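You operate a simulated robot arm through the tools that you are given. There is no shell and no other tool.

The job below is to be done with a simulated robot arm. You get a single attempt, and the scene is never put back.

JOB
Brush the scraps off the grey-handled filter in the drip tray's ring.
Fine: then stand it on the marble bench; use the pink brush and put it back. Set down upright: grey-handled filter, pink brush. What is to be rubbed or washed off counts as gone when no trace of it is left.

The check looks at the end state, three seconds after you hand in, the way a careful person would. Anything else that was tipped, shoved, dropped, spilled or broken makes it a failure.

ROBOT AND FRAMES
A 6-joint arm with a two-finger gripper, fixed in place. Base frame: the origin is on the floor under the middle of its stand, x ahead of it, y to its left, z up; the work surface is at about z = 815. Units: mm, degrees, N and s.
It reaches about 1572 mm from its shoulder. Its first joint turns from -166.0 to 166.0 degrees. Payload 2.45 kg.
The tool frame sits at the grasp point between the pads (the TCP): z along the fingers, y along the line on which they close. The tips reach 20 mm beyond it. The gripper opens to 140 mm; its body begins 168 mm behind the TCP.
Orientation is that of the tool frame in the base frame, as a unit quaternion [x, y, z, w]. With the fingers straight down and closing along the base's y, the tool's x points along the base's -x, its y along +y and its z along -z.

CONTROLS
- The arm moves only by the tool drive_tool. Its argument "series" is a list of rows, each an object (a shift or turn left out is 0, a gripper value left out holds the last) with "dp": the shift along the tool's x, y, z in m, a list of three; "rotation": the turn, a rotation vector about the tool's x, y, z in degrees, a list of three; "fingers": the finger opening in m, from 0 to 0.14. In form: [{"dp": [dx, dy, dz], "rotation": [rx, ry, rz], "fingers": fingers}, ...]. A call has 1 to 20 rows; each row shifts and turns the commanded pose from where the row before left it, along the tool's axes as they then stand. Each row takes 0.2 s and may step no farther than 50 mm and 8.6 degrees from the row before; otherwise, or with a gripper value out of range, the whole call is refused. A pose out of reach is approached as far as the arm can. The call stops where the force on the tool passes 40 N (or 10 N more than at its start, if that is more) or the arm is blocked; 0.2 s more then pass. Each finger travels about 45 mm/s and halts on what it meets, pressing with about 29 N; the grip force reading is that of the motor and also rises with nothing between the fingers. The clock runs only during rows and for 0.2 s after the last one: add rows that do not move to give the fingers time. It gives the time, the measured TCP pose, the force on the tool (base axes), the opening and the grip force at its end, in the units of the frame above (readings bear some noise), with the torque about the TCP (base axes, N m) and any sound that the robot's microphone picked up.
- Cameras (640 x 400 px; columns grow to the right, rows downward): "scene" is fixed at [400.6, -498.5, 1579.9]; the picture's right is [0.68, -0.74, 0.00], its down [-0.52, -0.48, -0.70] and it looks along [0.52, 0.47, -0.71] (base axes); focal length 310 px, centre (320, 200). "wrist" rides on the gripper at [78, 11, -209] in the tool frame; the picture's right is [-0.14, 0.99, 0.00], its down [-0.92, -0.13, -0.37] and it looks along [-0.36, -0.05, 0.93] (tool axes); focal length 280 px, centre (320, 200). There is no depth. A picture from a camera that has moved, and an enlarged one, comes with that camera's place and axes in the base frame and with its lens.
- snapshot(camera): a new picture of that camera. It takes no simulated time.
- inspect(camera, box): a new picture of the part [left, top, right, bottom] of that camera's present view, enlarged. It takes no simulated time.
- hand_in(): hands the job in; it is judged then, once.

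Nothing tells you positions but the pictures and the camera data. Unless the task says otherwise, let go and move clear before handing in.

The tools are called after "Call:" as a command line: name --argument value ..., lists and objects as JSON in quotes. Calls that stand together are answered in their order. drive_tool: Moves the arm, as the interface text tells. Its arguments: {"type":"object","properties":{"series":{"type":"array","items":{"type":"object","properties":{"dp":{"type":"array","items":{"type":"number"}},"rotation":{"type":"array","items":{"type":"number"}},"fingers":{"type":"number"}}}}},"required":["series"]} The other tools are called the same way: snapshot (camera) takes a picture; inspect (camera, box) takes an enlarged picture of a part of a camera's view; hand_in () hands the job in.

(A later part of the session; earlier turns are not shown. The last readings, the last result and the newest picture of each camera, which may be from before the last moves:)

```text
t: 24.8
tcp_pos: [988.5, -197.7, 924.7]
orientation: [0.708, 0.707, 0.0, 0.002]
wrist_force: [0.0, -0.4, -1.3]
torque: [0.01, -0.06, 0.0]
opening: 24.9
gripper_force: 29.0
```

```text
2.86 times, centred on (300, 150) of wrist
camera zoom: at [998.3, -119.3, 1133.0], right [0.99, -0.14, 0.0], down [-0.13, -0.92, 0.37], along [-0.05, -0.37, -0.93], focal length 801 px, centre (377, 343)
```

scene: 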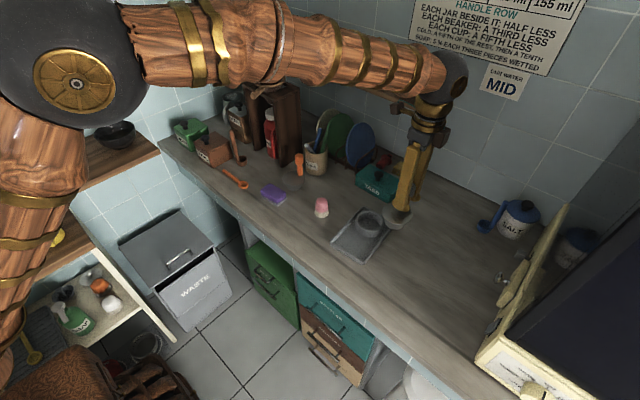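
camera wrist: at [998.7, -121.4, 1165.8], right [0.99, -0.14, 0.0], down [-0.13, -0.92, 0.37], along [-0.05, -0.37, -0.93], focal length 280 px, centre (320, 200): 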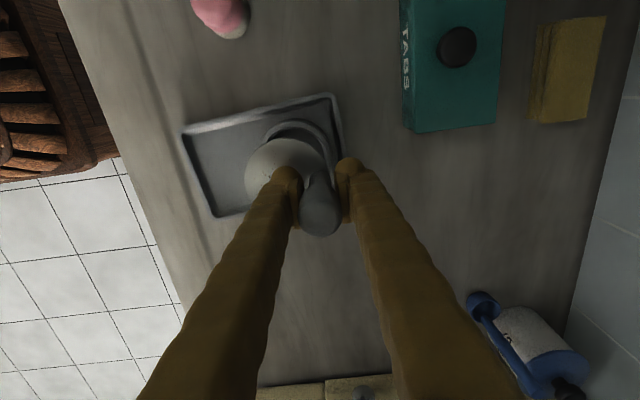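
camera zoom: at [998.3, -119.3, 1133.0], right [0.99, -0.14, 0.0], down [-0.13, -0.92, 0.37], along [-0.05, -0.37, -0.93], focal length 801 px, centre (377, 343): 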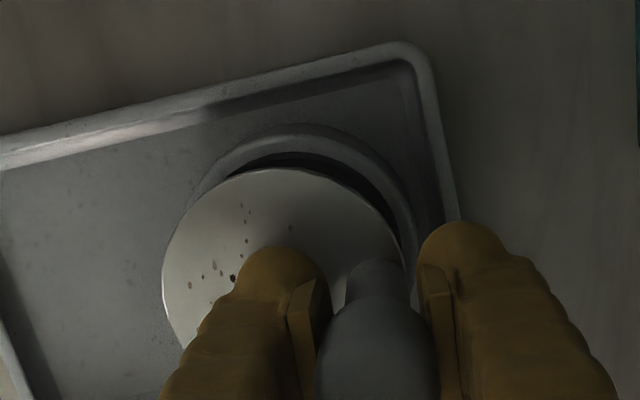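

Side contact is gone and only the ~1.3 N weight remains. Continue lowering in small steps.

Call:
drive_tool --series '[{"dp": [0, 0, 0.004]}, {"dp": [0, 0, 0.004]}, {"dp": [0, 0, 0.004]}, {"dp": [0, 0, 0]}]'

Call:
inspect --camera "scene" --box '[350, 190, 410, 240]'

```text
t: 25.8
tcp_pos: [988.1, -197.5, 912.5]
orientation: [0.708, 0.707, 0.0, 0.001]
wrist_force: [-0.5, 0.0, -1.0]
torque: [-0.02, -0.01, 0.02]
opening: 24.7
gripper_force: 29.0
```

```text
8.00 times, centred on (380, 215) of scene
camera zoom: at [400.6, -498.5, 1579.9], right [0.68, -0.74, 0.0], down [-0.52, -0.48, -0.7], along [0.52, 0.47, -0.71], focal length 2483 px, centre (-160, 80)
```

zoom: 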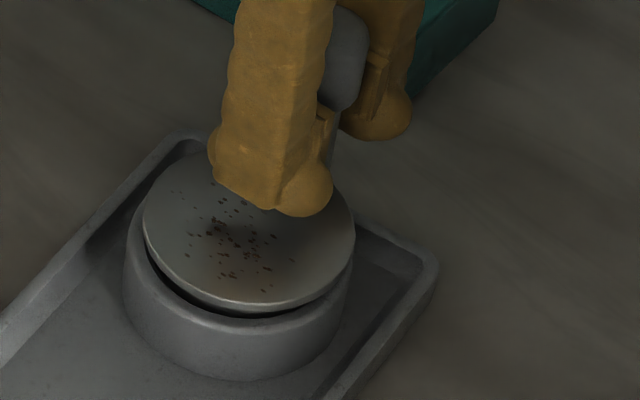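

Nearly seated. A few more mm in small steps.

Call:
drive_tool --series '[{"dp": [0, 0, 0.003]}, {"dp": [0, 0, 0.003]}, {"dp": [0, 0, 0]}]'

Call:
inspect --camera "scene" --box '[350, 190, 410, 240]'

```text
t: 26.6
tcp_pos: [988.0, -196.6, 907.8]
orientation: [0.707, 0.707, 0.0, 0.001]
wrist_force: [2.6, 4.4, 0.1]
torque: [0.19, -0.08, -0.15]
opening: 24.6
gripper_force: 28.7
```

```text
8.00 times, centred on (380, 215) of scene
camera zoom: at [400.6, -498.5, 1579.9], right [0.68, -0.74, 0.0], down [-0.52, -0.48, -0.7], along [0.52, 0.47, -0.71], focal length 2483 px, centre (-160, 80)
```

zoom: 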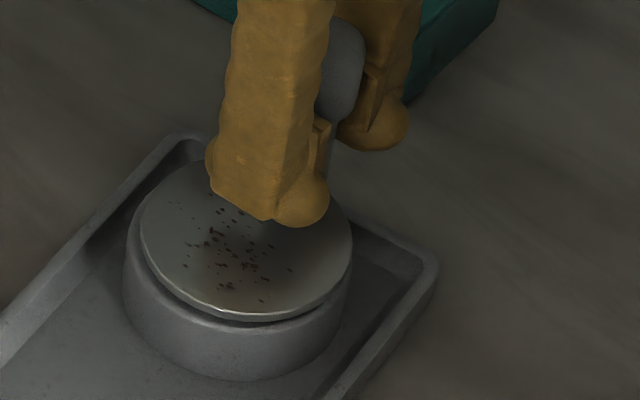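

Light side contact again (+x, +y). I'll nudge in that direction and continue.

Call:
drive_tool --series '[{"dp": [0.002, 0.001, 0]}, {"dp": [0, 0, 0]}]'

Call:
drive_tool --series '[{"dp": [0, 0, 0.002]}, {"dp": [0, 0, 0]}]'

Call:
inspect --camera "scene" --box '[350, 190, 410, 240]'

```text
t: 27.2
tcp_pos: [987.8, -196.2, 904.8]
orientation: [0.708, 0.706, 0.0, 0.001]
wrist_force: [0.3, 0.0, -0.5]
torque: [0.02, -0.06, -0.03]
opening: 24.5
gripper_force: 29.1
```

```text
t: 27.8
tcp_pos: [989.6, -195.6, 903.2]
orientation: [0.708, 0.706, -0.001, 0.001]
wrist_force: [-0.2, -0.8, -1.7]
torque: [-0.01, -0.02, 0.01]
opening: 24.8
gripper_force: 29.1
```

```text
8.00 times, centred on (380, 215) of scene
camera zoom: at [400.6, -498.5, 1579.9], right [0.68, -0.74, 0.0], down [-0.52, -0.48, -0.7], along [0.52, 0.47, -0.71], focal length 2483 px, centre (-160, 80)
```

zoom: 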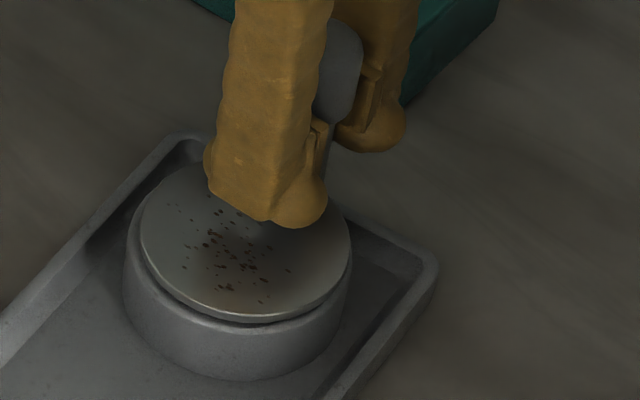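

Free again. Continue 2 mm at a time.

Call:
drive_tool --series '[{"dp": [0, 0, 0.002]}, {"dp": [0, 0, 0]}]'

Call:
drive_tool --series '[{"dp": [0, 0, 0.002]}, {"dp": [0, 0, 0]}]'

Call:
inspect --camera "scene" --box '[350, 190, 410, 240]'

Call:
inspect --camera "wrist" --box '[230, 80, 370, 220]'

```text
t: 28.4
tcp_pos: [989.2, -195.5, 903.7]
orientation: [0.708, 0.707, 0.0, 0.002]
wrist_force: [4.6, 2.6, 13.8]
torque: [0.08, 0.13, -0.09]
opening: 24.6
gripper_force: 29.2
```

```text
t: 29.0
tcp_pos: [989.6, -195.0, 901.5]
orientation: [0.707, 0.707, 0.0, 0.001]
wrist_force: [5.9, 1.9, 27.3]
torque: [-0.07, 0.11, -0.15]
opening: 25.0
gripper_force: 28.9
```

```text
8.00 times, centred on (380, 215) of scene
camera zoom: at [400.6, -498.5, 1579.9], right [0.68, -0.74, 0.0], down [-0.52, -0.48, -0.7], along [0.52, 0.47, -0.71], focal length 2483 px, centre (-160, 80)
```

zoom: 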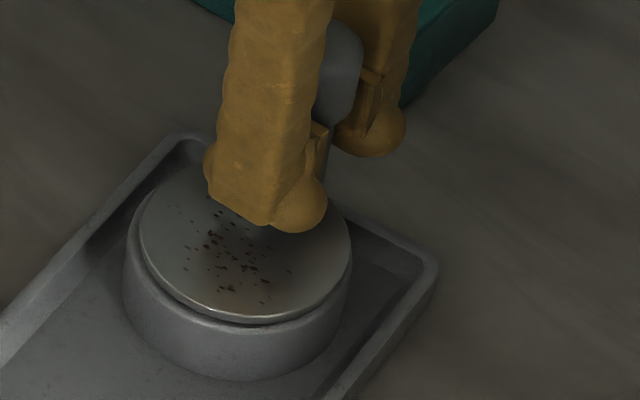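

```text
2.86 times, centred on (300, 150) of wrist
camera zoom: at [998.7, -117.4, 1109.9], right [0.99, -0.14, 0.0], down [-0.13, -0.92, 0.37], along [-0.05, -0.37, -0.93], focal length 801 px, centre (377, 343)
```

zoom: 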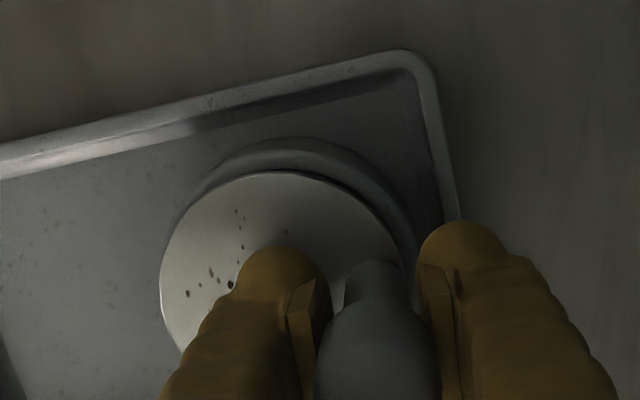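

The bowl is seated (firm vertical contact). I'll relieve the pressure, release, and look.

Call:
drive_tool --series '[{"dp": [0, 0, -0.002]}, {"dp": [0, 0, 0]}]'

Call:
drive_tool --series '[{"dp": [0, 0, -0.001]}, {"dp": [0, 0, 0]}]'

```text
t: 29.6
tcp_pos: [988.8, -195.8, 900.6]
orientation: [0.708, 0.706, -0.001, 0.001]
wrist_force: [3.2, -1.5, 9.5]
torque: [-0.34, 0.12, 0.04]
opening: 24.3
gripper_force: 28.5
```

```text
t: 30.2
tcp_pos: [989.6, -195.2, 901.6]
orientation: [0.708, 0.706, 0.0, 0.001]
wrist_force: [-0.6, 0.3, -1.5]
torque: [-0.02, -0.06, -0.01]
opening: 24.6
gripper_force: 29.2
```

Just touching now. Release and rise.

Call:
drive_tool --series '[{"dp": [0, 0, 0], "fingers": 0.06}, {"dp": [0, 0, 0]}, {"dp": [0, 0, 0]}, {"dp": [0, 0, -0.01]}, {"dp": [0, 0, -0.03]}, {"dp": [0, 0, -0.04]}, {"dp": [0, 0, -0.04]}, {"dp": [0, 0, 0]}]'

Call:
snapshot --camera "wrist"

Call:
inspect --camera "scene" --box '[340, 180, 420, 250]'

```text
t: 32.0
tcp_pos: [988.5, -194.2, 1022.5]
orientation: [0.708, 0.707, 0.0, 0.001]
wrist_force: [0.4, 1.0, -0.4]
torque: [0.01, 0.01, -0.02]
opening: 60.3
gripper_force: 0.0
```

```text
taken
camera wrist: at [998.5, -117.0, 1231.4], right [0.99, -0.14, 0.0], down [-0.13, -0.92, 0.37], along [-0.05, -0.37, -0.93], focal length 280 px, centre (320, 200)
```

wrist: 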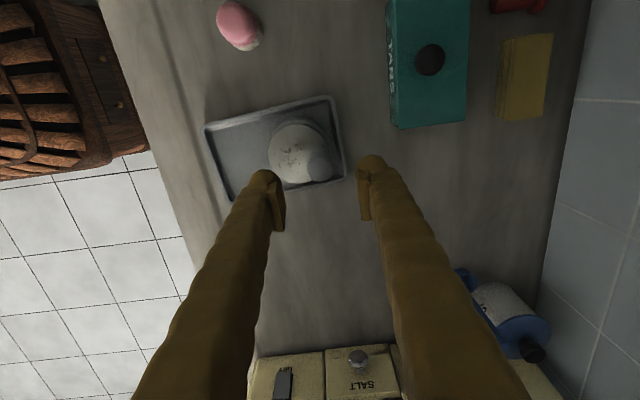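

```text
5.71 times, centred on (380, 215) of scene
camera zoom: at [400.6, -498.5, 1579.9], right [0.68, -0.74, 0.0], down [-0.52, -0.48, -0.7], along [0.52, 0.47, -0.71], focal length 1774 px, centre (-23, 114)
```

zoom: 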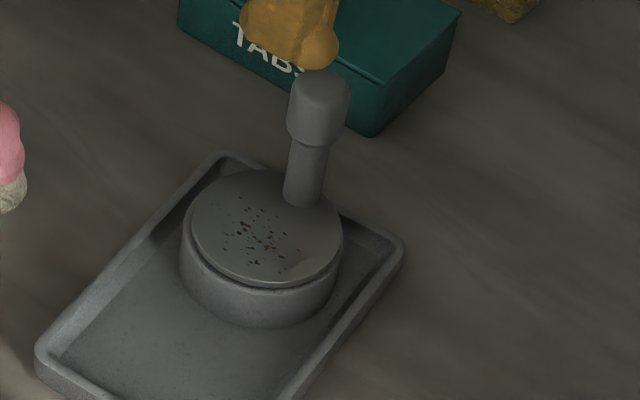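

The filter stands well in the ring. Now I'll rotate the gripper back and move above the pink brush.

Call:
drive_tool --series '[{"rotation": [0, 0, -8.2]}, {"rotation": [0, 0, -8.2]}, {"rotation": [0, 0, -8.2]}, {"rotation": [0, 0, -8.2]}, {"rotation": [0, 0, -8.2]}, {"rotation": [0, 0, -8.2]}, {"rotation": [0, 0, -8.2]}, {"rotation": [0, 0, -8.2]}, {"rotation": [0, 0, -8.2]}, {"rotation": [0, 0, -8.2]}, {"rotation": [0, 0, -8.0]}, {"dp": [0.0153, 0.032, -0.0076]}, {"dp": [0.0153, 0.032, -0.0076]}, {"dp": [0.0153, 0.032, -0.0076]}, {"dp": [0.0153, 0.032, -0.0076]}, {"dp": [0.0153, 0.032, -0.0076], "fingers": 0.08}, {"dp": [0, 0, 0]}, {"dp": [0, 0, 0]}]'

Call:
snapshot --camera "wrist"

Call:
inspect --camera "scene" --box '[280, 150, 420, 260]'

```text
t: 35.8
tcp_pos: [915.1, -33.3, 1060.8]
orientation: [0.001, 1.0, -0.001, 0.001]
wrist_force: [-0.1, 0.3, 0.0]
torque: [-0.03, 0.0, 0.0]
opening: 79.9
gripper_force: 0.1
```

```text
taken
camera wrist: at [835.9, -23.2, 1268.9], right [0.14, 0.99, 0.0], down [0.92, -0.13, 0.37], along [0.37, -0.05, -0.93], focal length 280 px, centre (320, 200)
```

wrist: 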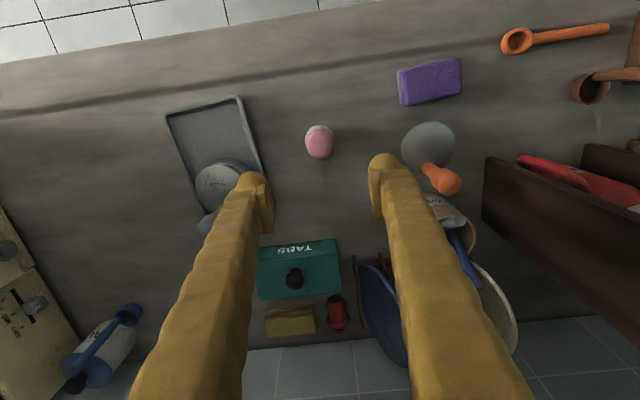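

```text
3.64 times, centred on (350, 205) of scene
camera zoom: at [400.6, -498.5, 1579.9], right [0.68, -0.74, 0.0], down [-0.52, -0.48, -0.7], along [0.52, 0.47, -0.71], focal length 1129 px, centre (211, 182)
```

zoom: 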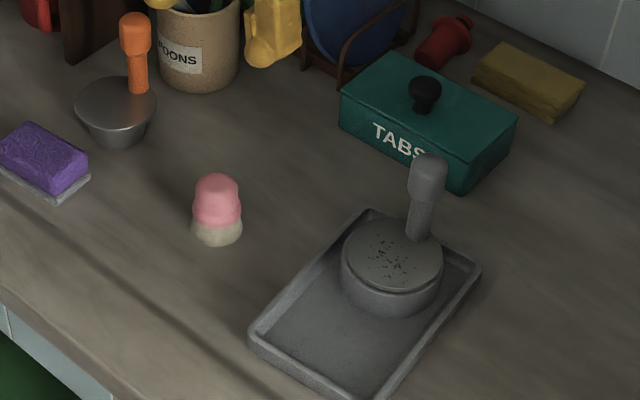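

The brush is just below the tool. Zoom for alignment.

Call:
inspect --camera "wrist" --box '[280, 100, 360, 180]'

Call:
inspect --camera "scene" --box '[300, 185, 350, 225]'

```text
5.00 times, centred on (320, 140) of wrist
camera zoom: at [835.9, -23.2, 1268.9], right [0.14, 0.99, 0.0], down [0.92, -0.13, 0.37], along [0.37, -0.05, -0.93], focal length 1402 px, centre (320, 500)
```

zoom: 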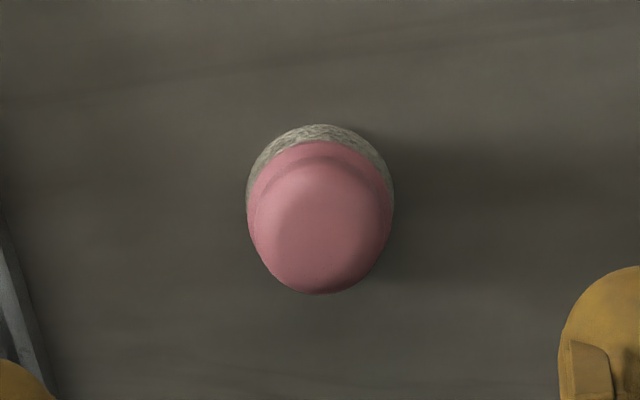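

```text
10.00 times, centred on (325, 205) of scene
camera zoom: at [400.6, -498.5, 1579.9], right [0.68, -0.74, 0.0], down [-0.52, -0.48, -0.7], along [0.52, 0.47, -0.71], focal length 3104 px, centre (270, 150)
```

zoom: 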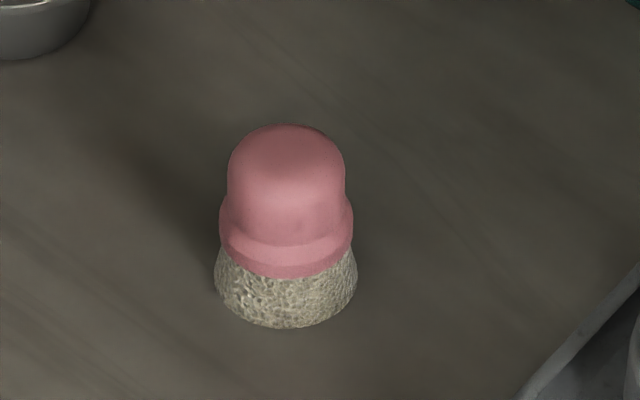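

The brush axis is at about (911.5, -32.3) relative to my camera, roughly (-2.4, +1.9) from the TCP. I'll shift, descend to ~z=930 and recheck.

Call:
drive_tool --series '[{"dp": [0.0024, 0.0019, 0.03]}, {"dp": [0, 0, 0.04]}, {"dp": [0, 0, 0.04]}, {"dp": [0, 0, 0.02]}, {"dp": [0, 0, 0]}, {"dp": [0, 0, 0]}]'

Call:
inspect --camera "wrist" --box '[240, 105, 400, 265]'

Call:
inspect --camera "scene" --box '[290, 140, 370, 230]'

```text
t: 37.2
tcp_pos: [910.7, -33.5, 928.9]
orientation: [0.001, 1.0, -0.001, 0.001]
wrist_force: [1.0, 0.1, 0.2]
torque: [-0.01, 0.0, 0.0]
opening: 80.1
gripper_force: 0.1
```

```text
2.50 times, centred on (320, 185) of wrist
camera zoom: at [831.2, -22.0, 1138.5], right [0.14, 0.99, 0.0], down [0.92, -0.13, 0.37], along [0.37, -0.05, -0.93], focal length 701 px, centre (320, 238)
```

zoom: 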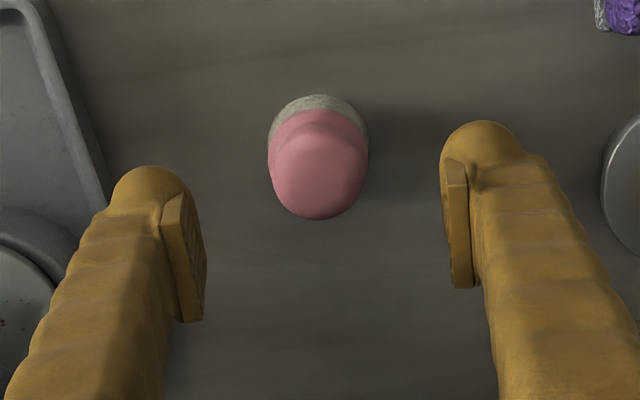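

```text
4.44 times, centred on (330, 185) of scene
camera zoom: at [400.6, -498.5, 1579.9], right [0.68, -0.74, 0.0], down [-0.52, -0.48, -0.7], along [0.52, 0.47, -0.71], focal length 1380 px, centre (276, 267)
```

zoom: 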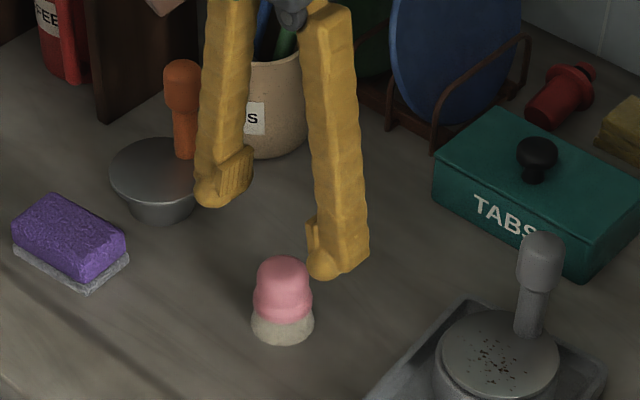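

Aligned on the brush. Descend to z≈872 and close gently.

Call:
drive_tool --series '[{"dp": [0, 0, 0.03]}, {"dp": [0, 0, 0.02]}, {"dp": [0, 0, 0.007]}, {"dp": [0, 0, 0]}, {"dp": [0, 0, 0], "fingers": 0.05}, {"dp": [0, 0, 0]}, {"dp": [0, 0, 0]}]'

Call:
inspect --camera "wrist" --box '[240, 105, 400, 265]'

Call:
inspect --camera "scene" --box '[290, 150, 360, 230]'

```text
t: 38.8
tcp_pos: [910.7, -32.4, 873.7]
orientation: [0.001, 1.0, -0.001, 0.001]
wrist_force: [-0.6, 0.0, -0.2]
torque: [0.0, 0.01, 0.01]
opening: 49.8
gripper_force: 0.0
```

```text
2.50 times, centred on (320, 185) of wrist
camera zoom: at [830.9, -21.0, 1082.3], right [0.14, 0.99, 0.0], down [0.92, -0.13, 0.37], along [0.37, -0.05, -0.93], focal length 701 px, centre (320, 238)
```

zoom: 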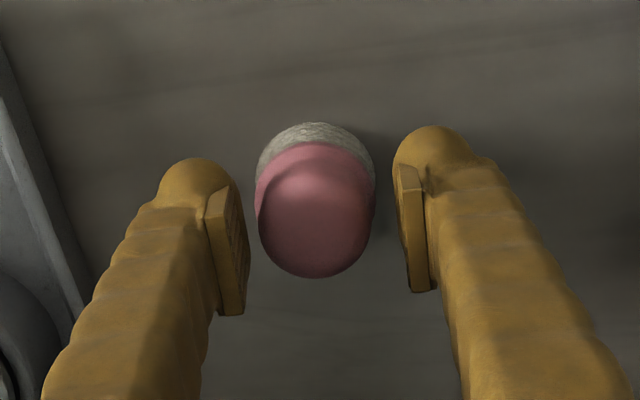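

```text
5.00 times, centred on (325, 190) of scene
camera zoom: at [400.6, -498.5, 1579.9], right [0.68, -0.74, 0.0], down [-0.52, -0.48, -0.7], along [0.52, 0.47, -0.71], focal length 1552 px, centre (295, 250)
```

zoom: 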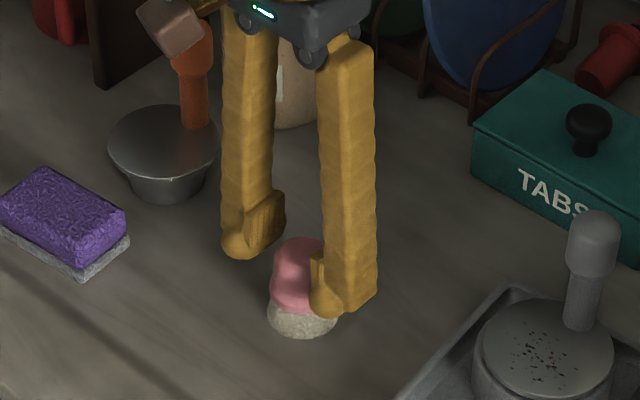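

Close on the brush.

Call:
drive_tool --series '[{"dp": [0, 0, 0], "fingers": 0.03}, {"dp": [0, 0, 0]}, {"dp": [0, 0, 0]}, {"dp": [0, 0, 0]}]'

Call:
inspect --camera "wrist" --box '[240, 105, 400, 265]'

Call:
inspect --camera "scene" --box '[290, 150, 360, 230]'

```text
t: 39.8
tcp_pos: [910.1, -32.5, 872.1]
orientation: [0.001, 1.0, -0.001, 0.001]
wrist_force: [-0.4, -0.3, -0.1]
torque: [0.06, 0.02, -0.02]
opening: 34.9
gripper_force: 29.2
```

```text
2.50 times, centred on (320, 185) of wrist
camera zoom: at [830.8, -21.0, 1082.3], right [0.14, 0.99, 0.0], down [0.92, -0.13, 0.37], along [0.37, -0.05, -0.93], focal length 701 px, centre (320, 238)
```

zoom: 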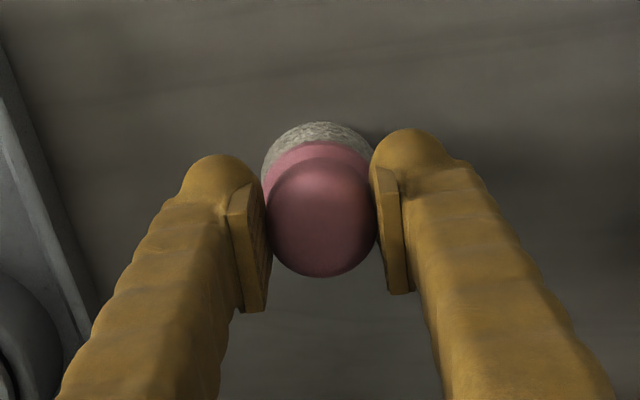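

```text
5.00 times, centred on (325, 190) of scene
camera zoom: at [400.6, -498.5, 1579.9], right [0.68, -0.74, 0.0], down [-0.52, -0.48, -0.7], along [0.52, 0.47, -0.71], focal length 1552 px, centre (295, 250)
```

zoom: 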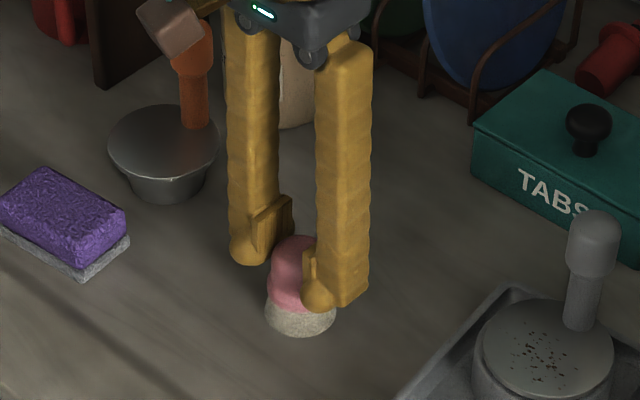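

Grip at 34.9 mm on the pink knob. Lift slowly and check.

Call:
drive_tool --series '[{"dp": [0, 0, -0.004]}, {"dp": [0, 0, -0.006]}, {"dp": [0, 0, -0.01]}, {"dp": [0, 0, 0]}]'

Call:
inspect --camera "wrist" --box '[240, 105, 400, 265]'

Call:
inspect --camera "scene" --box '[290, 150, 360, 230]'

```text
t: 40.8
tcp_pos: [910.3, -31.9, 894.1]
orientation: [0.001, 1.0, -0.001, 0.001]
wrist_force: [0.3, -0.5, -0.8]
torque: [-0.02, -0.01, -0.03]
opening: 34.7
gripper_force: 29.1
```

```text
2.50 times, centred on (320, 185) of wrist
camera zoom: at [831.2, -20.9, 1102.5], right [0.14, 0.99, 0.0], down [0.92, -0.13, 0.37], along [0.37, -0.05, -0.93], focal length 701 px, centre (320, 238)
```

zoom: 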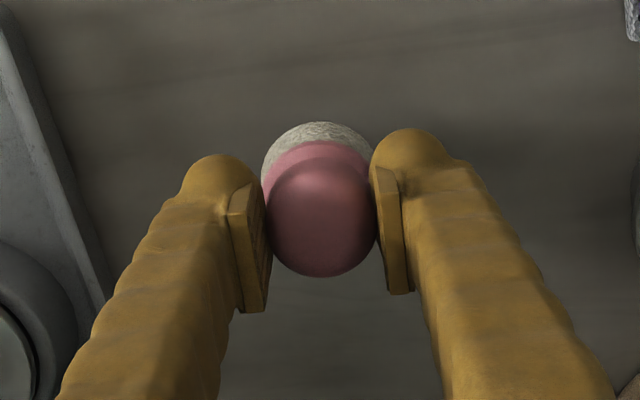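

```text
5.00 times, centred on (325, 190) of scene
camera zoom: at [400.6, -498.5, 1579.9], right [0.68, -0.74, 0.0], down [-0.52, -0.48, -0.7], along [0.52, 0.47, -0.71], focal length 1552 px, centre (295, 250)
```

zoom: 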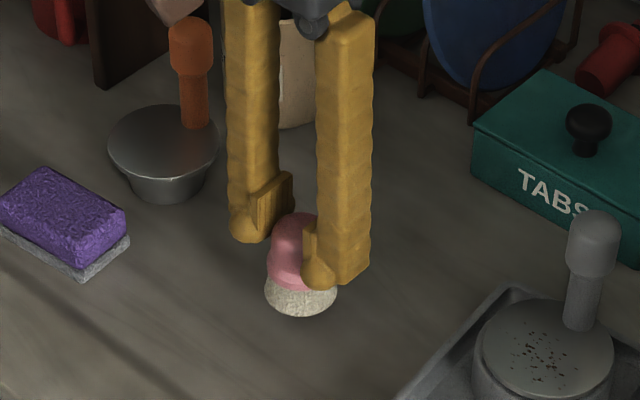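

The brush is held securely and straight. I'll raise it and carry it over the filter, keeping it on the -x side of the handle.

Call:
drive_tool --series '[{"dp": [0, 0, -0.02]}, {"dp": [0, 0, -0.03]}, {"dp": [0, 0, -0.03]}, {"dp": [0, 0, -0.02]}, {"dp": [-0.002, -0.01, 0]}, {"dp": [-0.004, -0.02, 0]}, {"dp": [-0.005, -0.025, 0]}, {"dp": [-0.005, -0.025, 0]}, {"dp": [-0.005, -0.025, 0]}, {"dp": [-0.005, -0.025, 0]}, {"dp": [-0.004, -0.018, 0]}, {"dp": [-0.002, -0.01, 0]}, {"dp": [0, 0, 0]}, {"dp": [0, 0, 0]}]'

Call:
snapshot --camera "wrist"

Call:
inspect --camera "scene" --box '[330, 140, 430, 260]'

```text
t: 43.8
tcp_pos: [942.0, -191.2, 994.5]
orientation: [0.001, 1.0, -0.001, 0.0]
wrist_force: [-0.6, -0.4, -1.1]
torque: [-0.05, 0.0, 0.0]
opening: 34.4
gripper_force: 29.0
```

```text
taken
camera wrist: at [863.8, -180.3, 1202.6], right [0.14, 0.99, 0.0], down [0.92, -0.13, 0.37], along [0.37, -0.05, -0.93], focal length 280 px, centre (320, 200)
```

wrist: 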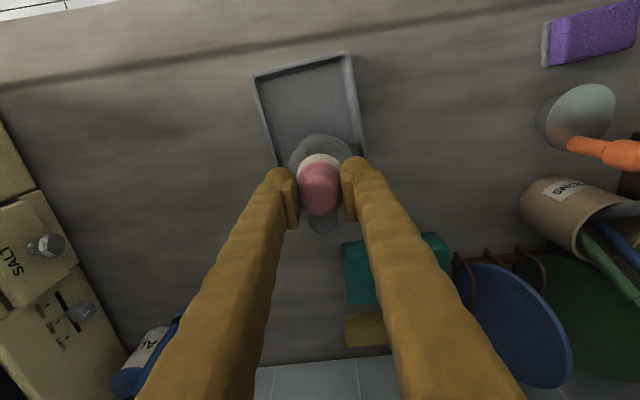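

```text
3.33 times, centred on (380, 200) of scene
camera zoom: at [400.6, -498.5, 1579.9], right [0.68, -0.74, 0.0], down [-0.52, -0.48, -0.7], along [0.52, 0.47, -0.71], focal length 1035 px, centre (120, 200)
```

zoom: 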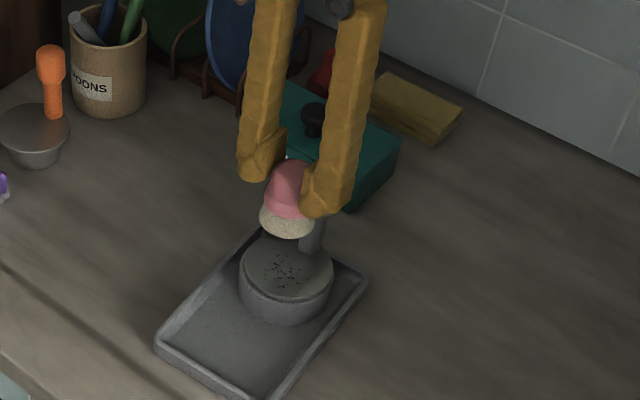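

Brush is above the filter's scraps side. I'll lower it to just above the puck and check clearance to the handle.

Call:
drive_tool --series '[{"dp": [0, 0, 0.02]}, {"dp": [0, 0, 0.02]}, {"dp": [0, 0, 0.014]}, {"dp": [0, 0, 0]}, {"dp": [0, 0, 0]}]'

Call:
inspect --camera "wrist" --box '[240, 105, 400, 265]'

Call:
inspect --camera "scene" --box '[340, 170, 420, 250]'

```text
t: 45.0
tcp_pos: [943.1, -191.5, 939.5]
orientation: [0.001, 1.0, -0.001, 0.001]
wrist_force: [0.2, -0.1, -0.6]
torque: [0.0, 0.02, -0.02]
opening: 34.8
gripper_force: 28.8
```

```text
2.50 times, centred on (320, 185) of wrist
camera zoom: at [863.9, -180.6, 1147.9], right [0.14, 0.99, 0.0], down [0.92, -0.13, 0.37], along [0.37, -0.05, -0.93], focal length 701 px, centre (320, 238)
```

zoom: 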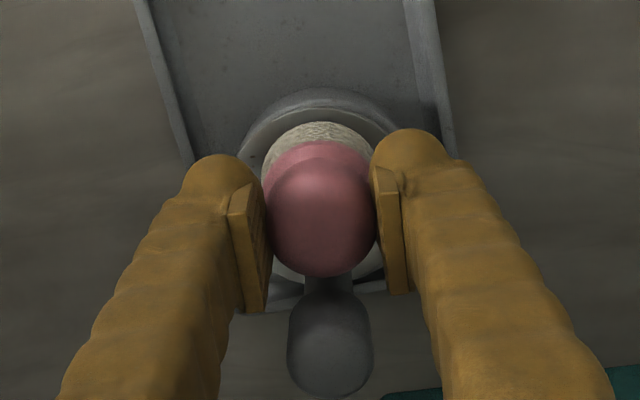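

```text
5.00 times, centred on (380, 210) of scene
camera zoom: at [400.6, -498.5, 1579.9], right [0.68, -0.74, 0.0], down [-0.52, -0.48, -0.7], along [0.52, 0.47, -0.71], focal length 1552 px, centre (20, 150)
```

zoom: 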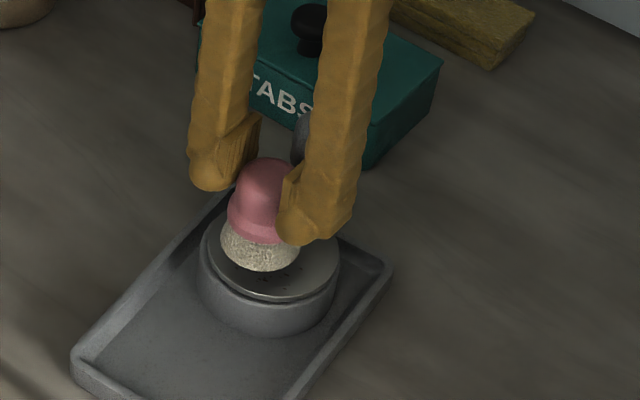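

Clear of the handle. I'll lower in small steps until light contact.

Call:
drive_tool --series '[{"dp": [0, 0, 0.004]}, {"dp": [0, 0, 0.002]}, {"dp": [0, 0, 0]}]'

Call:
drive_tool --series '[{"dp": [0, 0, 0.002]}, {"dp": [0, 0, 0]}]'

```text
t: 45.8
tcp_pos: [942.1, -191.5, 933.4]
orientation: [0.001, 1.0, -0.001, 0.001]
wrist_force: [0.4, -0.6, -0.9]
torque: [0.01, 0.0, -0.02]
opening: 34.5
gripper_force: 29.0
```

```text
t: 46.4
tcp_pos: [941.5, -190.9, 932.2]
orientation: [0.001, 1.0, -0.001, 0.001]
wrist_force: [0.6, 0.1, -1.0]
torque: [0.01, 0.03, 0.02]
opening: 34.6
gripper_force: 28.9
```

Call:
drive_tool --series '[{"dp": [0, 0, 0.001]}, {"dp": [0, 0, 0]}]'

Call:
drive_tool --series '[{"dp": [0, 0, 0.001]}, {"dp": [0, 0, 0]}]'

Call:
drive_tool --series '[{"dp": [0, 0, 0.001]}, {"dp": [0, 0, 0]}]'

Call:
inspect --camera "scene" --box '[350, 190, 410, 240]'

```text
t: 47.0
tcp_pos: [941.4, -191.5, 930.7]
orientation: [0.001, 1.0, -0.001, 0.001]
wrist_force: [-0.1, -0.1, -0.6]
torque: [0.01, 0.01, 0.0]
opening: 34.4
gripper_force: 29.1
```

```text
t: 47.6
tcp_pos: [942.9, -190.8, 929.5]
orientation: [0.001, 1.0, 0.0, 0.001]
wrist_force: [0.2, 0.5, -0.6]
torque: [0.02, 0.04, 0.01]
opening: 34.4
gripper_force: 29.3
```

```text
t: 48.2
tcp_pos: [941.6, -191.3, 929.1]
orientation: [0.001, 1.0, 0.0, 0.001]
wrist_force: [-0.1, 0.1, -1.2]
torque: [0.01, -0.03, -0.01]
opening: 34.3
gripper_force: 29.2
```

```text
8.00 times, centred on (380, 215) of scene
camera zoom: at [400.6, -498.5, 1579.9], right [0.68, -0.74, 0.0], down [-0.52, -0.48, -0.7], along [0.52, 0.47, -0.71], focal length 2483 px, centre (-160, 80)
```

zoom: 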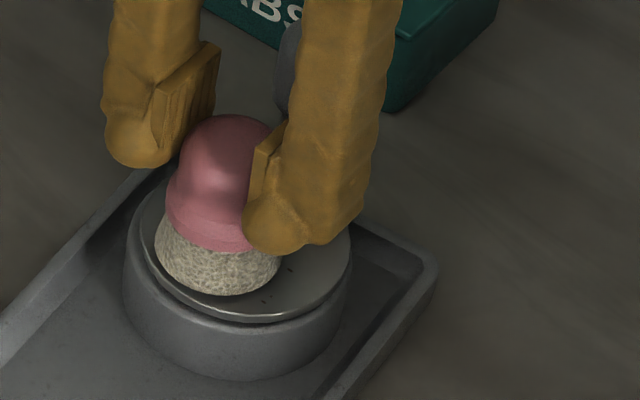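

Almost touching. Continue 1 mm at a time.

Call:
drive_tool --series '[{"dp": [0, 0, 0.001]}, {"dp": [0, 0, 0]}]'

Call:
drive_tool --series '[{"dp": [0, 0, 0.001]}, {"dp": [0, 0, 0]}]'

Call:
drive_tool --series '[{"dp": [0, 0, 0.001]}, {"dp": [0, 0, 0]}]'

```text
t: 48.8
tcp_pos: [941.8, -190.5, 927.5]
orientation: [0.001, 1.0, 0.0, 0.001]
wrist_force: [-0.4, -0.2, -0.5]
torque: [0.0, -0.03, 0.0]
opening: 34.2
gripper_force: 29.1
```

```text
t: 49.4
tcp_pos: [942.6, -192.5, 927.3]
orientation: [0.0, 1.0, -0.002, 0.0]
wrist_force: [0.2, 0.1, -1.1]
torque: [0.0, 0.03, -0.05]
opening: 34.4
gripper_force: 29.0
```

```text
t: 50.0
tcp_pos: [941.9, -190.2, 924.3]
orientation: [0.001, 1.0, -0.001, 0.0]
wrist_force: [-0.3, 0.2, -0.8]
torque: [-0.04, 0.02, 0.0]
opening: 34.3
gripper_force: 29.1
```

No contact yet at z=925; continue with a check of the picture.

Call:
drive_tool --series '[{"dp": [0, 0, 0.001]}, {"dp": [0, 0, 0]}]'

Call:
drive_tool --series '[{"dp": [0, 0, 0.001]}, {"dp": [0, 0, 0]}]'

Call:
inspect --camera "scene" --box '[350, 190, 410, 240]'

Call:
inspect --camera "wrist" --box '[240, 105, 400, 265]'

```text
t: 50.6
tcp_pos: [942.6, -191.3, 925.0]
orientation: [0.001, 1.0, 0.0, 0.001]
wrist_force: [-1.7, 1.7, 11.9]
torque: [0.09, 0.0, -0.01]
opening: 34.4
gripper_force: 28.4
```

```text
t: 51.2
tcp_pos: [941.8, -190.9, 925.3]
orientation: [0.001, 1.0, 0.0, 0.002]
wrist_force: [-3.4, 3.7, 35.2]
torque: [0.14, 0.02, 0.02]
opening: 34.1
gripper_force: 29.0
```

```text
8.00 times, centred on (380, 215) of scene
camera zoom: at [400.6, -498.5, 1579.9], right [0.68, -0.74, 0.0], down [-0.52, -0.48, -0.7], along [0.52, 0.47, -0.71], focal length 2483 px, centre (-160, 80)
```

zoom: 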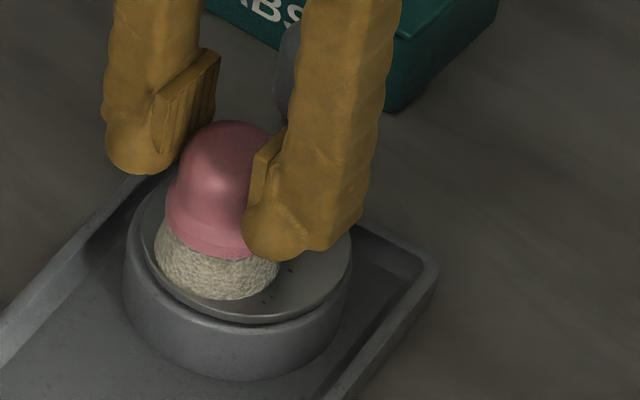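

```text
2.50 times, centred on (320, 185) of wrist
camera zoom: at [862.6, -180.2, 1133.2], right [0.14, 0.99, 0.0], down [0.92, -0.13, 0.37], along [0.37, -0.05, -0.93], focal length 701 px, centre (320, 238)
```

zoom: 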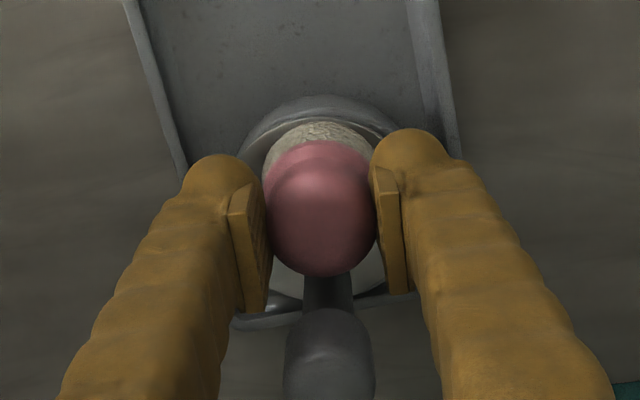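

Contact is stiff, about 23 N per mm. I'll back off about 1.2 mm to leave light pressure and then do a first short sweep in y.

Call:
drive_tool --series '[{"dp": [0, 0, -0.0012]}, {"dp": [0, 0, 0]}]'

Call:
drive_tool --series '[{"dp": [0, 0.004, 0]}, {"dp": [0, 0.004, 0]}, {"dp": [0, 0.004, 0]}, {"dp": [0, 0, 0]}]'

Call:
inspect --camera "scene" --box '[350, 190, 410, 240]'

```text
t: 51.8
tcp_pos: [941.7, -192.3, 926.1]
orientation: [0.0, 1.0, -0.002, 0.001]
wrist_force: [-0.2, -0.9, 26.7]
torque: [-0.15, -0.12, 0.02]
opening: 34.3
gripper_force: 29.2
```

```text
t: 52.8
tcp_pos: [942.2, -179.1, 923.9]
orientation: [0.0, 1.0, -0.001, 0.001]
wrist_force: [1.4, -7.5, 21.1]
torque: [-0.18, -0.24, -0.07]
opening: 34.3
gripper_force: 28.8
```

```text
8.00 times, centred on (380, 215) of scene
camera zoom: at [400.6, -498.5, 1579.9], right [0.68, -0.74, 0.0], down [-0.52, -0.48, -0.7], along [0.52, 0.47, -0.71], focal length 2483 px, centre (-160, 80)
```

zoom: 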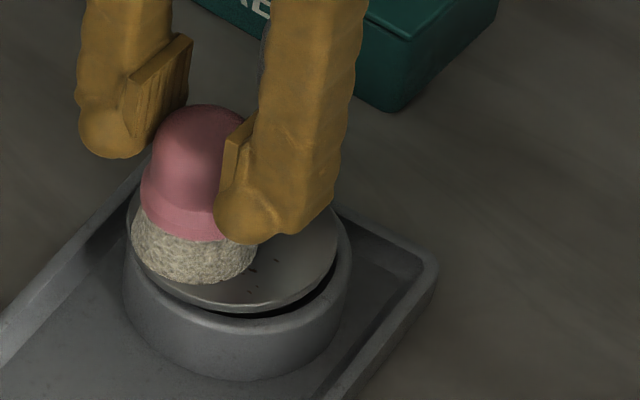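

The filter slid a few mm inside the ring (the tray did not move) and the pressure is still 21 N. I'll ease off further before continuing.

Call:
drive_tool --series '[{"dp": [0, 0, -0.0008]}, {"dp": [0, 0, 0]}]'

Call:
drive_tool --series '[{"dp": [0, 0, -0.0005]}, {"dp": [0, 0, 0]}]'

```text
t: 53.4
tcp_pos: [942.3, -178.8, 923.8]
orientation: [0.001, 1.0, -0.001, 0.0]
wrist_force: [0.1, -2.4, 8.1]
torque: [-0.01, -0.01, 0.02]
opening: 34.5
gripper_force: 29.1
```

```text
t: 54.0
tcp_pos: [941.7, -178.0, 925.2]
orientation: [0.001, 1.0, -0.001, 0.0]
wrist_force: [0.5, -0.3, -0.2]
torque: [-0.01, 0.04, 0.02]
opening: 34.5
gripper_force: 28.8
```

Nearly weightless contact now. I'll add 0.3 mm and sweep back across the scraps in the -y direction.

Call:
drive_tool --series '[{"dp": [0, 0, 0.0003]}, {"dp": [0, -0.005, 0]}, {"dp": [0, -0.005, 0]}, {"dp": [0, -0.005, 0]}, {"dp": [0, -0.005, 0]}, {"dp": [0, -0.005, 0]}, {"dp": [0, -0.005, 0]}, {"dp": [0, 0, 0]}]'

Call:
inspect --camera "scene" --box '[350, 190, 410, 240]'

```text
t: 55.8
tcp_pos: [941.1, -209.5, 926.4]
orientation: [0.001, 1.0, -0.001, 0.001]
wrist_force: [-0.1, -0.6, -0.7]
torque: [-0.01, 0.02, 0.03]
opening: 34.6
gripper_force: 29.1
```

```text
8.00 times, centred on (380, 215) of scene
camera zoom: at [400.6, -498.5, 1579.9], right [0.68, -0.74, 0.0], down [-0.52, -0.48, -0.7], along [0.52, 0.47, -0.71], focal length 2483 px, centre (-160, 80)
```

zoom: 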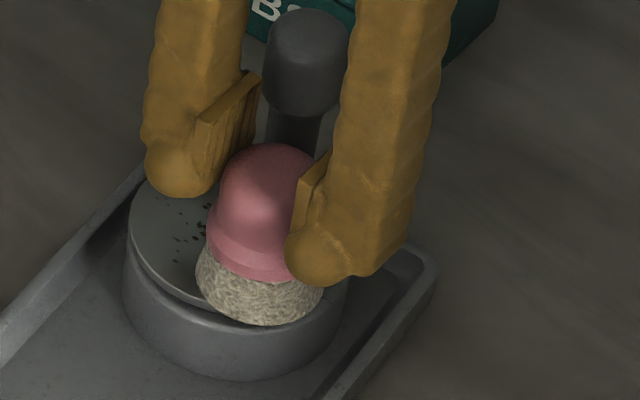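

Contact was lost on that pass and the scraps at the left remain. I'll find contact here again and sweep back with light pressure.

Call:
drive_tool --series '[{"dp": [0, 0.008, 0]}, {"dp": [0, 0, 0.0006]}, {"dp": [0, 0, 0]}]'

Call:
drive_tool --series '[{"dp": [0, 0, 0.0005]}, {"dp": [0, 0, 0]}]'

Call:
drive_tool --series '[{"dp": [0, 0, 0.0003]}, {"dp": [0, 0, 0]}]'

```text
t: 56.6
tcp_pos: [942.4, -202.3, 924.9]
orientation: [0.0, 1.0, -0.001, 0.001]
wrist_force: [-0.1, -0.4, 0.1]
torque: [0.01, 0.03, -0.02]
opening: 34.4
gripper_force: 28.4
```

```text
t: 57.2
tcp_pos: [942.4, -201.7, 924.4]
orientation: [0.001, 1.0, -0.001, 0.0]
wrist_force: [0.4, -0.2, 3.2]
torque: [0.1, -0.02, -0.01]
opening: 34.8
gripper_force: 29.7
```

```text
t: 57.8
tcp_pos: [941.9, -201.4, 925.2]
orientation: [0.001, 1.0, -0.001, 0.001]
wrist_force: [0.8, -1.5, 6.6]
torque: [0.06, -0.03, 0.01]
opening: 34.6
gripper_force: 29.6
```

About 7 N of pressure. Sweep +y over the scraps.

Call:
drive_tool --series '[{"dp": [0, 0.005, 0]}, {"dp": [0, 0.005, 0]}, {"dp": [0, 0.005, 0]}, {"dp": [0, 0.005, 0]}, {"dp": [0, 0.005, 0]}, {"dp": [0, 0.005, 0]}, {"dp": [0, 0, 0]}]'

Call:
inspect --camera "scene" --box '[350, 190, 410, 240]'

Call:
inspect --camera "wrist" --box '[240, 105, 400, 265]'

```text
t: 59.4
tcp_pos: [941.1, -171.0, 923.9]
orientation: [0.001, 1.0, -0.001, 0.0]
wrist_force: [-0.1, -0.7, 3.8]
torque: [0.02, -0.07, 0.02]
opening: 34.7
gripper_force: 28.6
```

```text
8.00 times, centred on (380, 215) of scene
camera zoom: at [400.6, -498.5, 1579.9], right [0.68, -0.74, 0.0], down [-0.52, -0.48, -0.7], along [0.52, 0.47, -0.71], focal length 2483 px, centre (-160, 80)
```

zoom: 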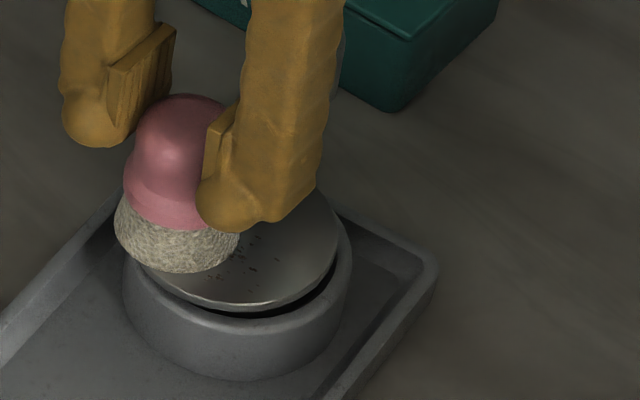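

```text
2.50 times, centred on (320, 185) of wrist
camera zoom: at [862.8, -160.4, 1133.5], right [0.14, 0.99, 0.0], down [0.92, -0.13, 0.37], along [0.37, -0.05, -0.93], focal length 701 px, centre (320, 238)
```

zoom: 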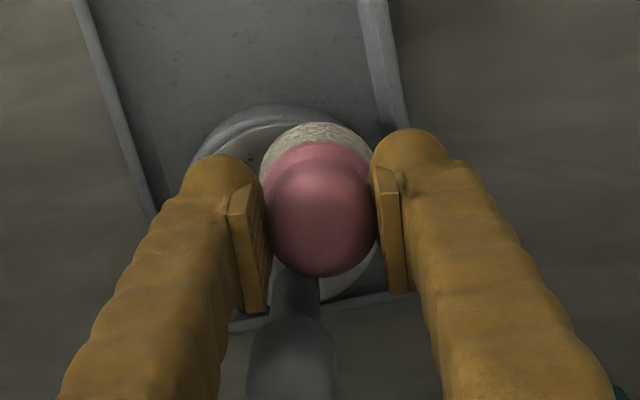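

I'll zoom in on the remaining specks.

Call:
inspect --camera "scene" --box '[365, 210, 405, 235]'

```text
16.00 times, centred on (385, 222) of scene
camera zoom: at [400.6, -498.5, 1579.9], right [0.68, -0.74, 0.0], down [-0.52, -0.48, -0.7], along [0.52, 0.47, -0.71], focal length 4966 px, centre (-720, -160)
```

zoom: 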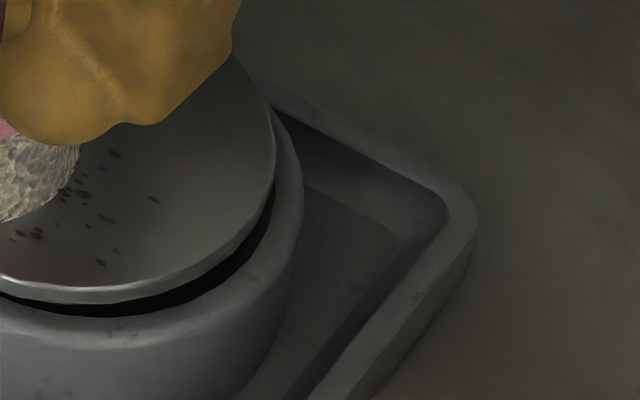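

Specks are still there, though perhaps fainter. I'll do several back-and-forth strokes at this light pressure.

Call:
drive_tool --series '[{"dp": [0, -0.007, 0.0003]}, {"dp": [0, -0.007, 0]}, {"dp": [0, -0.007, 0]}, {"dp": [0, -0.007, 0]}, {"dp": [0, -0.007, 0]}, {"dp": [0, 0.007, 0]}, {"dp": [0, 0.007, 0]}, {"dp": [0, 0.007, 0]}, {"dp": [0, 0.007, 0]}, {"dp": [0, 0.007, 0]}, {"dp": [0, -0.007, 0]}, {"dp": [0, -0.007, 0]}, {"dp": [0, -0.007, 0]}, {"dp": [0, -0.007, 0]}, {"dp": [0, -0.007, 0]}, {"dp": [0, 0, 0]}]'

Call:
inspect --camera "scene" --box '[350, 190, 410, 240]'

```text
t: 62.8
tcp_pos: [942.1, -207.8, 925.5]
orientation: [0.001, 1.0, -0.001, 0.001]
wrist_force: [0.3, 2.1, 11.4]
torque: [0.16, 0.01, 0.02]
opening: 34.4
gripper_force: 29.1
```

```text
8.00 times, centred on (380, 215) of scene
camera zoom: at [400.6, -498.5, 1579.9], right [0.68, -0.74, 0.0], down [-0.52, -0.48, -0.7], along [0.52, 0.47, -0.71], focal length 2483 px, centre (-160, 80)
```

zoom: 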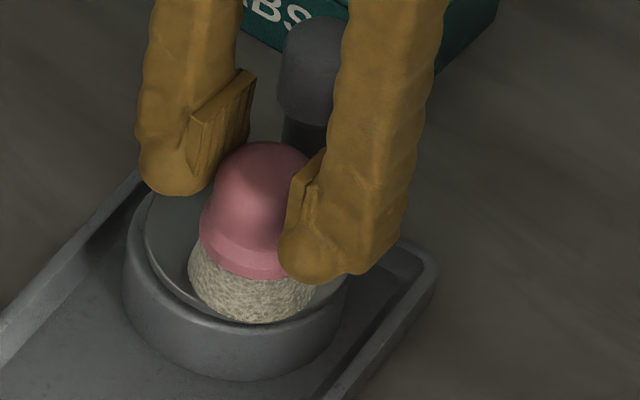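

The left part looks clean now. Next strokes are a bit nearer the handle (x≈949), then farther out (x≈935).

Call:
drive_tool --series '[{"dp": [-0.007, 0, -0.0002]}, {"dp": [0, 0.007, 0]}, {"dp": [0, 0.007, 0]}, {"dp": [0, 0.007, 0]}, {"dp": [0, 0.007, 0]}, {"dp": [0, 0.007, 0]}, {"dp": [0, -0.007, 0]}, {"dp": [0, -0.007, 0]}, {"dp": [0, -0.007, 0]}, {"dp": [0, -0.007, 0]}, {"dp": [0, -0.007, 0]}, {"dp": [0, 0.007, 0]}, {"dp": [0, 0.007, 0]}, {"dp": [0, 0.007, 0]}, {"dp": [0, 0.007, 0]}, {"dp": [0, 0.007, 0]}, {"dp": [0, 0, 0]}]'

Call:
inspect --camera "scene" --box '[350, 190, 410, 240]'

```text
t: 66.4
tcp_pos: [950.5, -171.7, 924.5]
orientation: [0.001, 1.0, -0.001, 0.001]
wrist_force: [-0.2, 0.1, 7.7]
torque: [0.01, -0.07, -0.02]
opening: 34.5
gripper_force: 29.4
```

```text
8.00 times, centred on (380, 215) of scene
camera zoom: at [400.6, -498.5, 1579.9], right [0.68, -0.74, 0.0], down [-0.52, -0.48, -0.7], along [0.52, 0.47, -0.71], focal length 2483 px, centre (-160, 80)
```

zoom: 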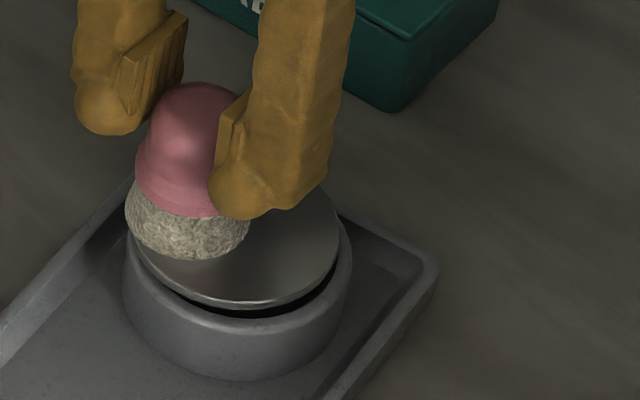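

The visible part looks clean. I'll also stroke the outer side (x≈937) and then lift to inspect.

Call:
drive_tool --series '[{"dp": [0.007, 0, 0]}, {"dp": [0.006, -0.003, 0]}, {"dp": [0, -0.007, 0]}, {"dp": [0, -0.007, 0]}, {"dp": [0, -0.007, 0]}, {"dp": [0, -0.007, 0]}, {"dp": [0, -0.005, 0]}, {"dp": [0, 0.007, 0]}, {"dp": [0, 0.007, 0]}, {"dp": [0, 0.007, 0]}, {"dp": [0, 0.007, 0]}, {"dp": [0, 0.005, 0]}, {"dp": [-0.007, -0.003, 0]}, {"dp": [-0.004, -0.007, 0]}, {"dp": [0, -0.007, 0]}, {"dp": [0, -0.007, 0]}, {"dp": [0, 0, -0.003]}, {"dp": [0, 0, -0.01]}, {"dp": [0, 0, 0]}]'

Call:
inspect --camera "scene" --box '[350, 190, 410, 240]'

```text
t: 70.4
tcp_pos: [946.9, -197.9, 936.3]
orientation: [0.001, 1.0, -0.001, 0.001]
wrist_force: [-0.1, -0.7, -0.3]
torque: [-0.01, 0.03, 0.03]
opening: 34.7
gripper_force: 29.2
```

```text
8.00 times, centred on (380, 215) of scene
camera zoom: at [400.6, -498.5, 1579.9], right [0.68, -0.74, 0.0], down [-0.52, -0.48, -0.7], along [0.52, 0.47, -0.71], focal length 2483 px, centre (-160, 80)
```

zoom: 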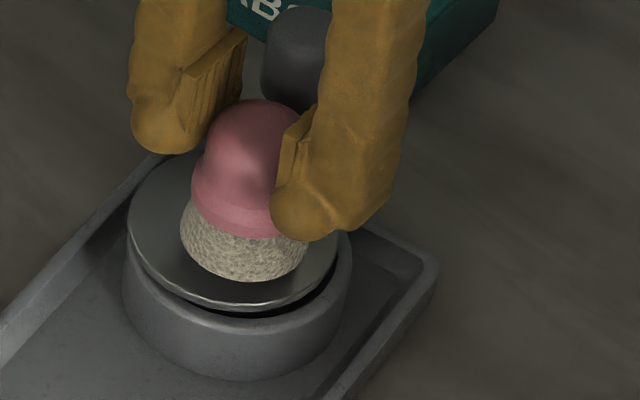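

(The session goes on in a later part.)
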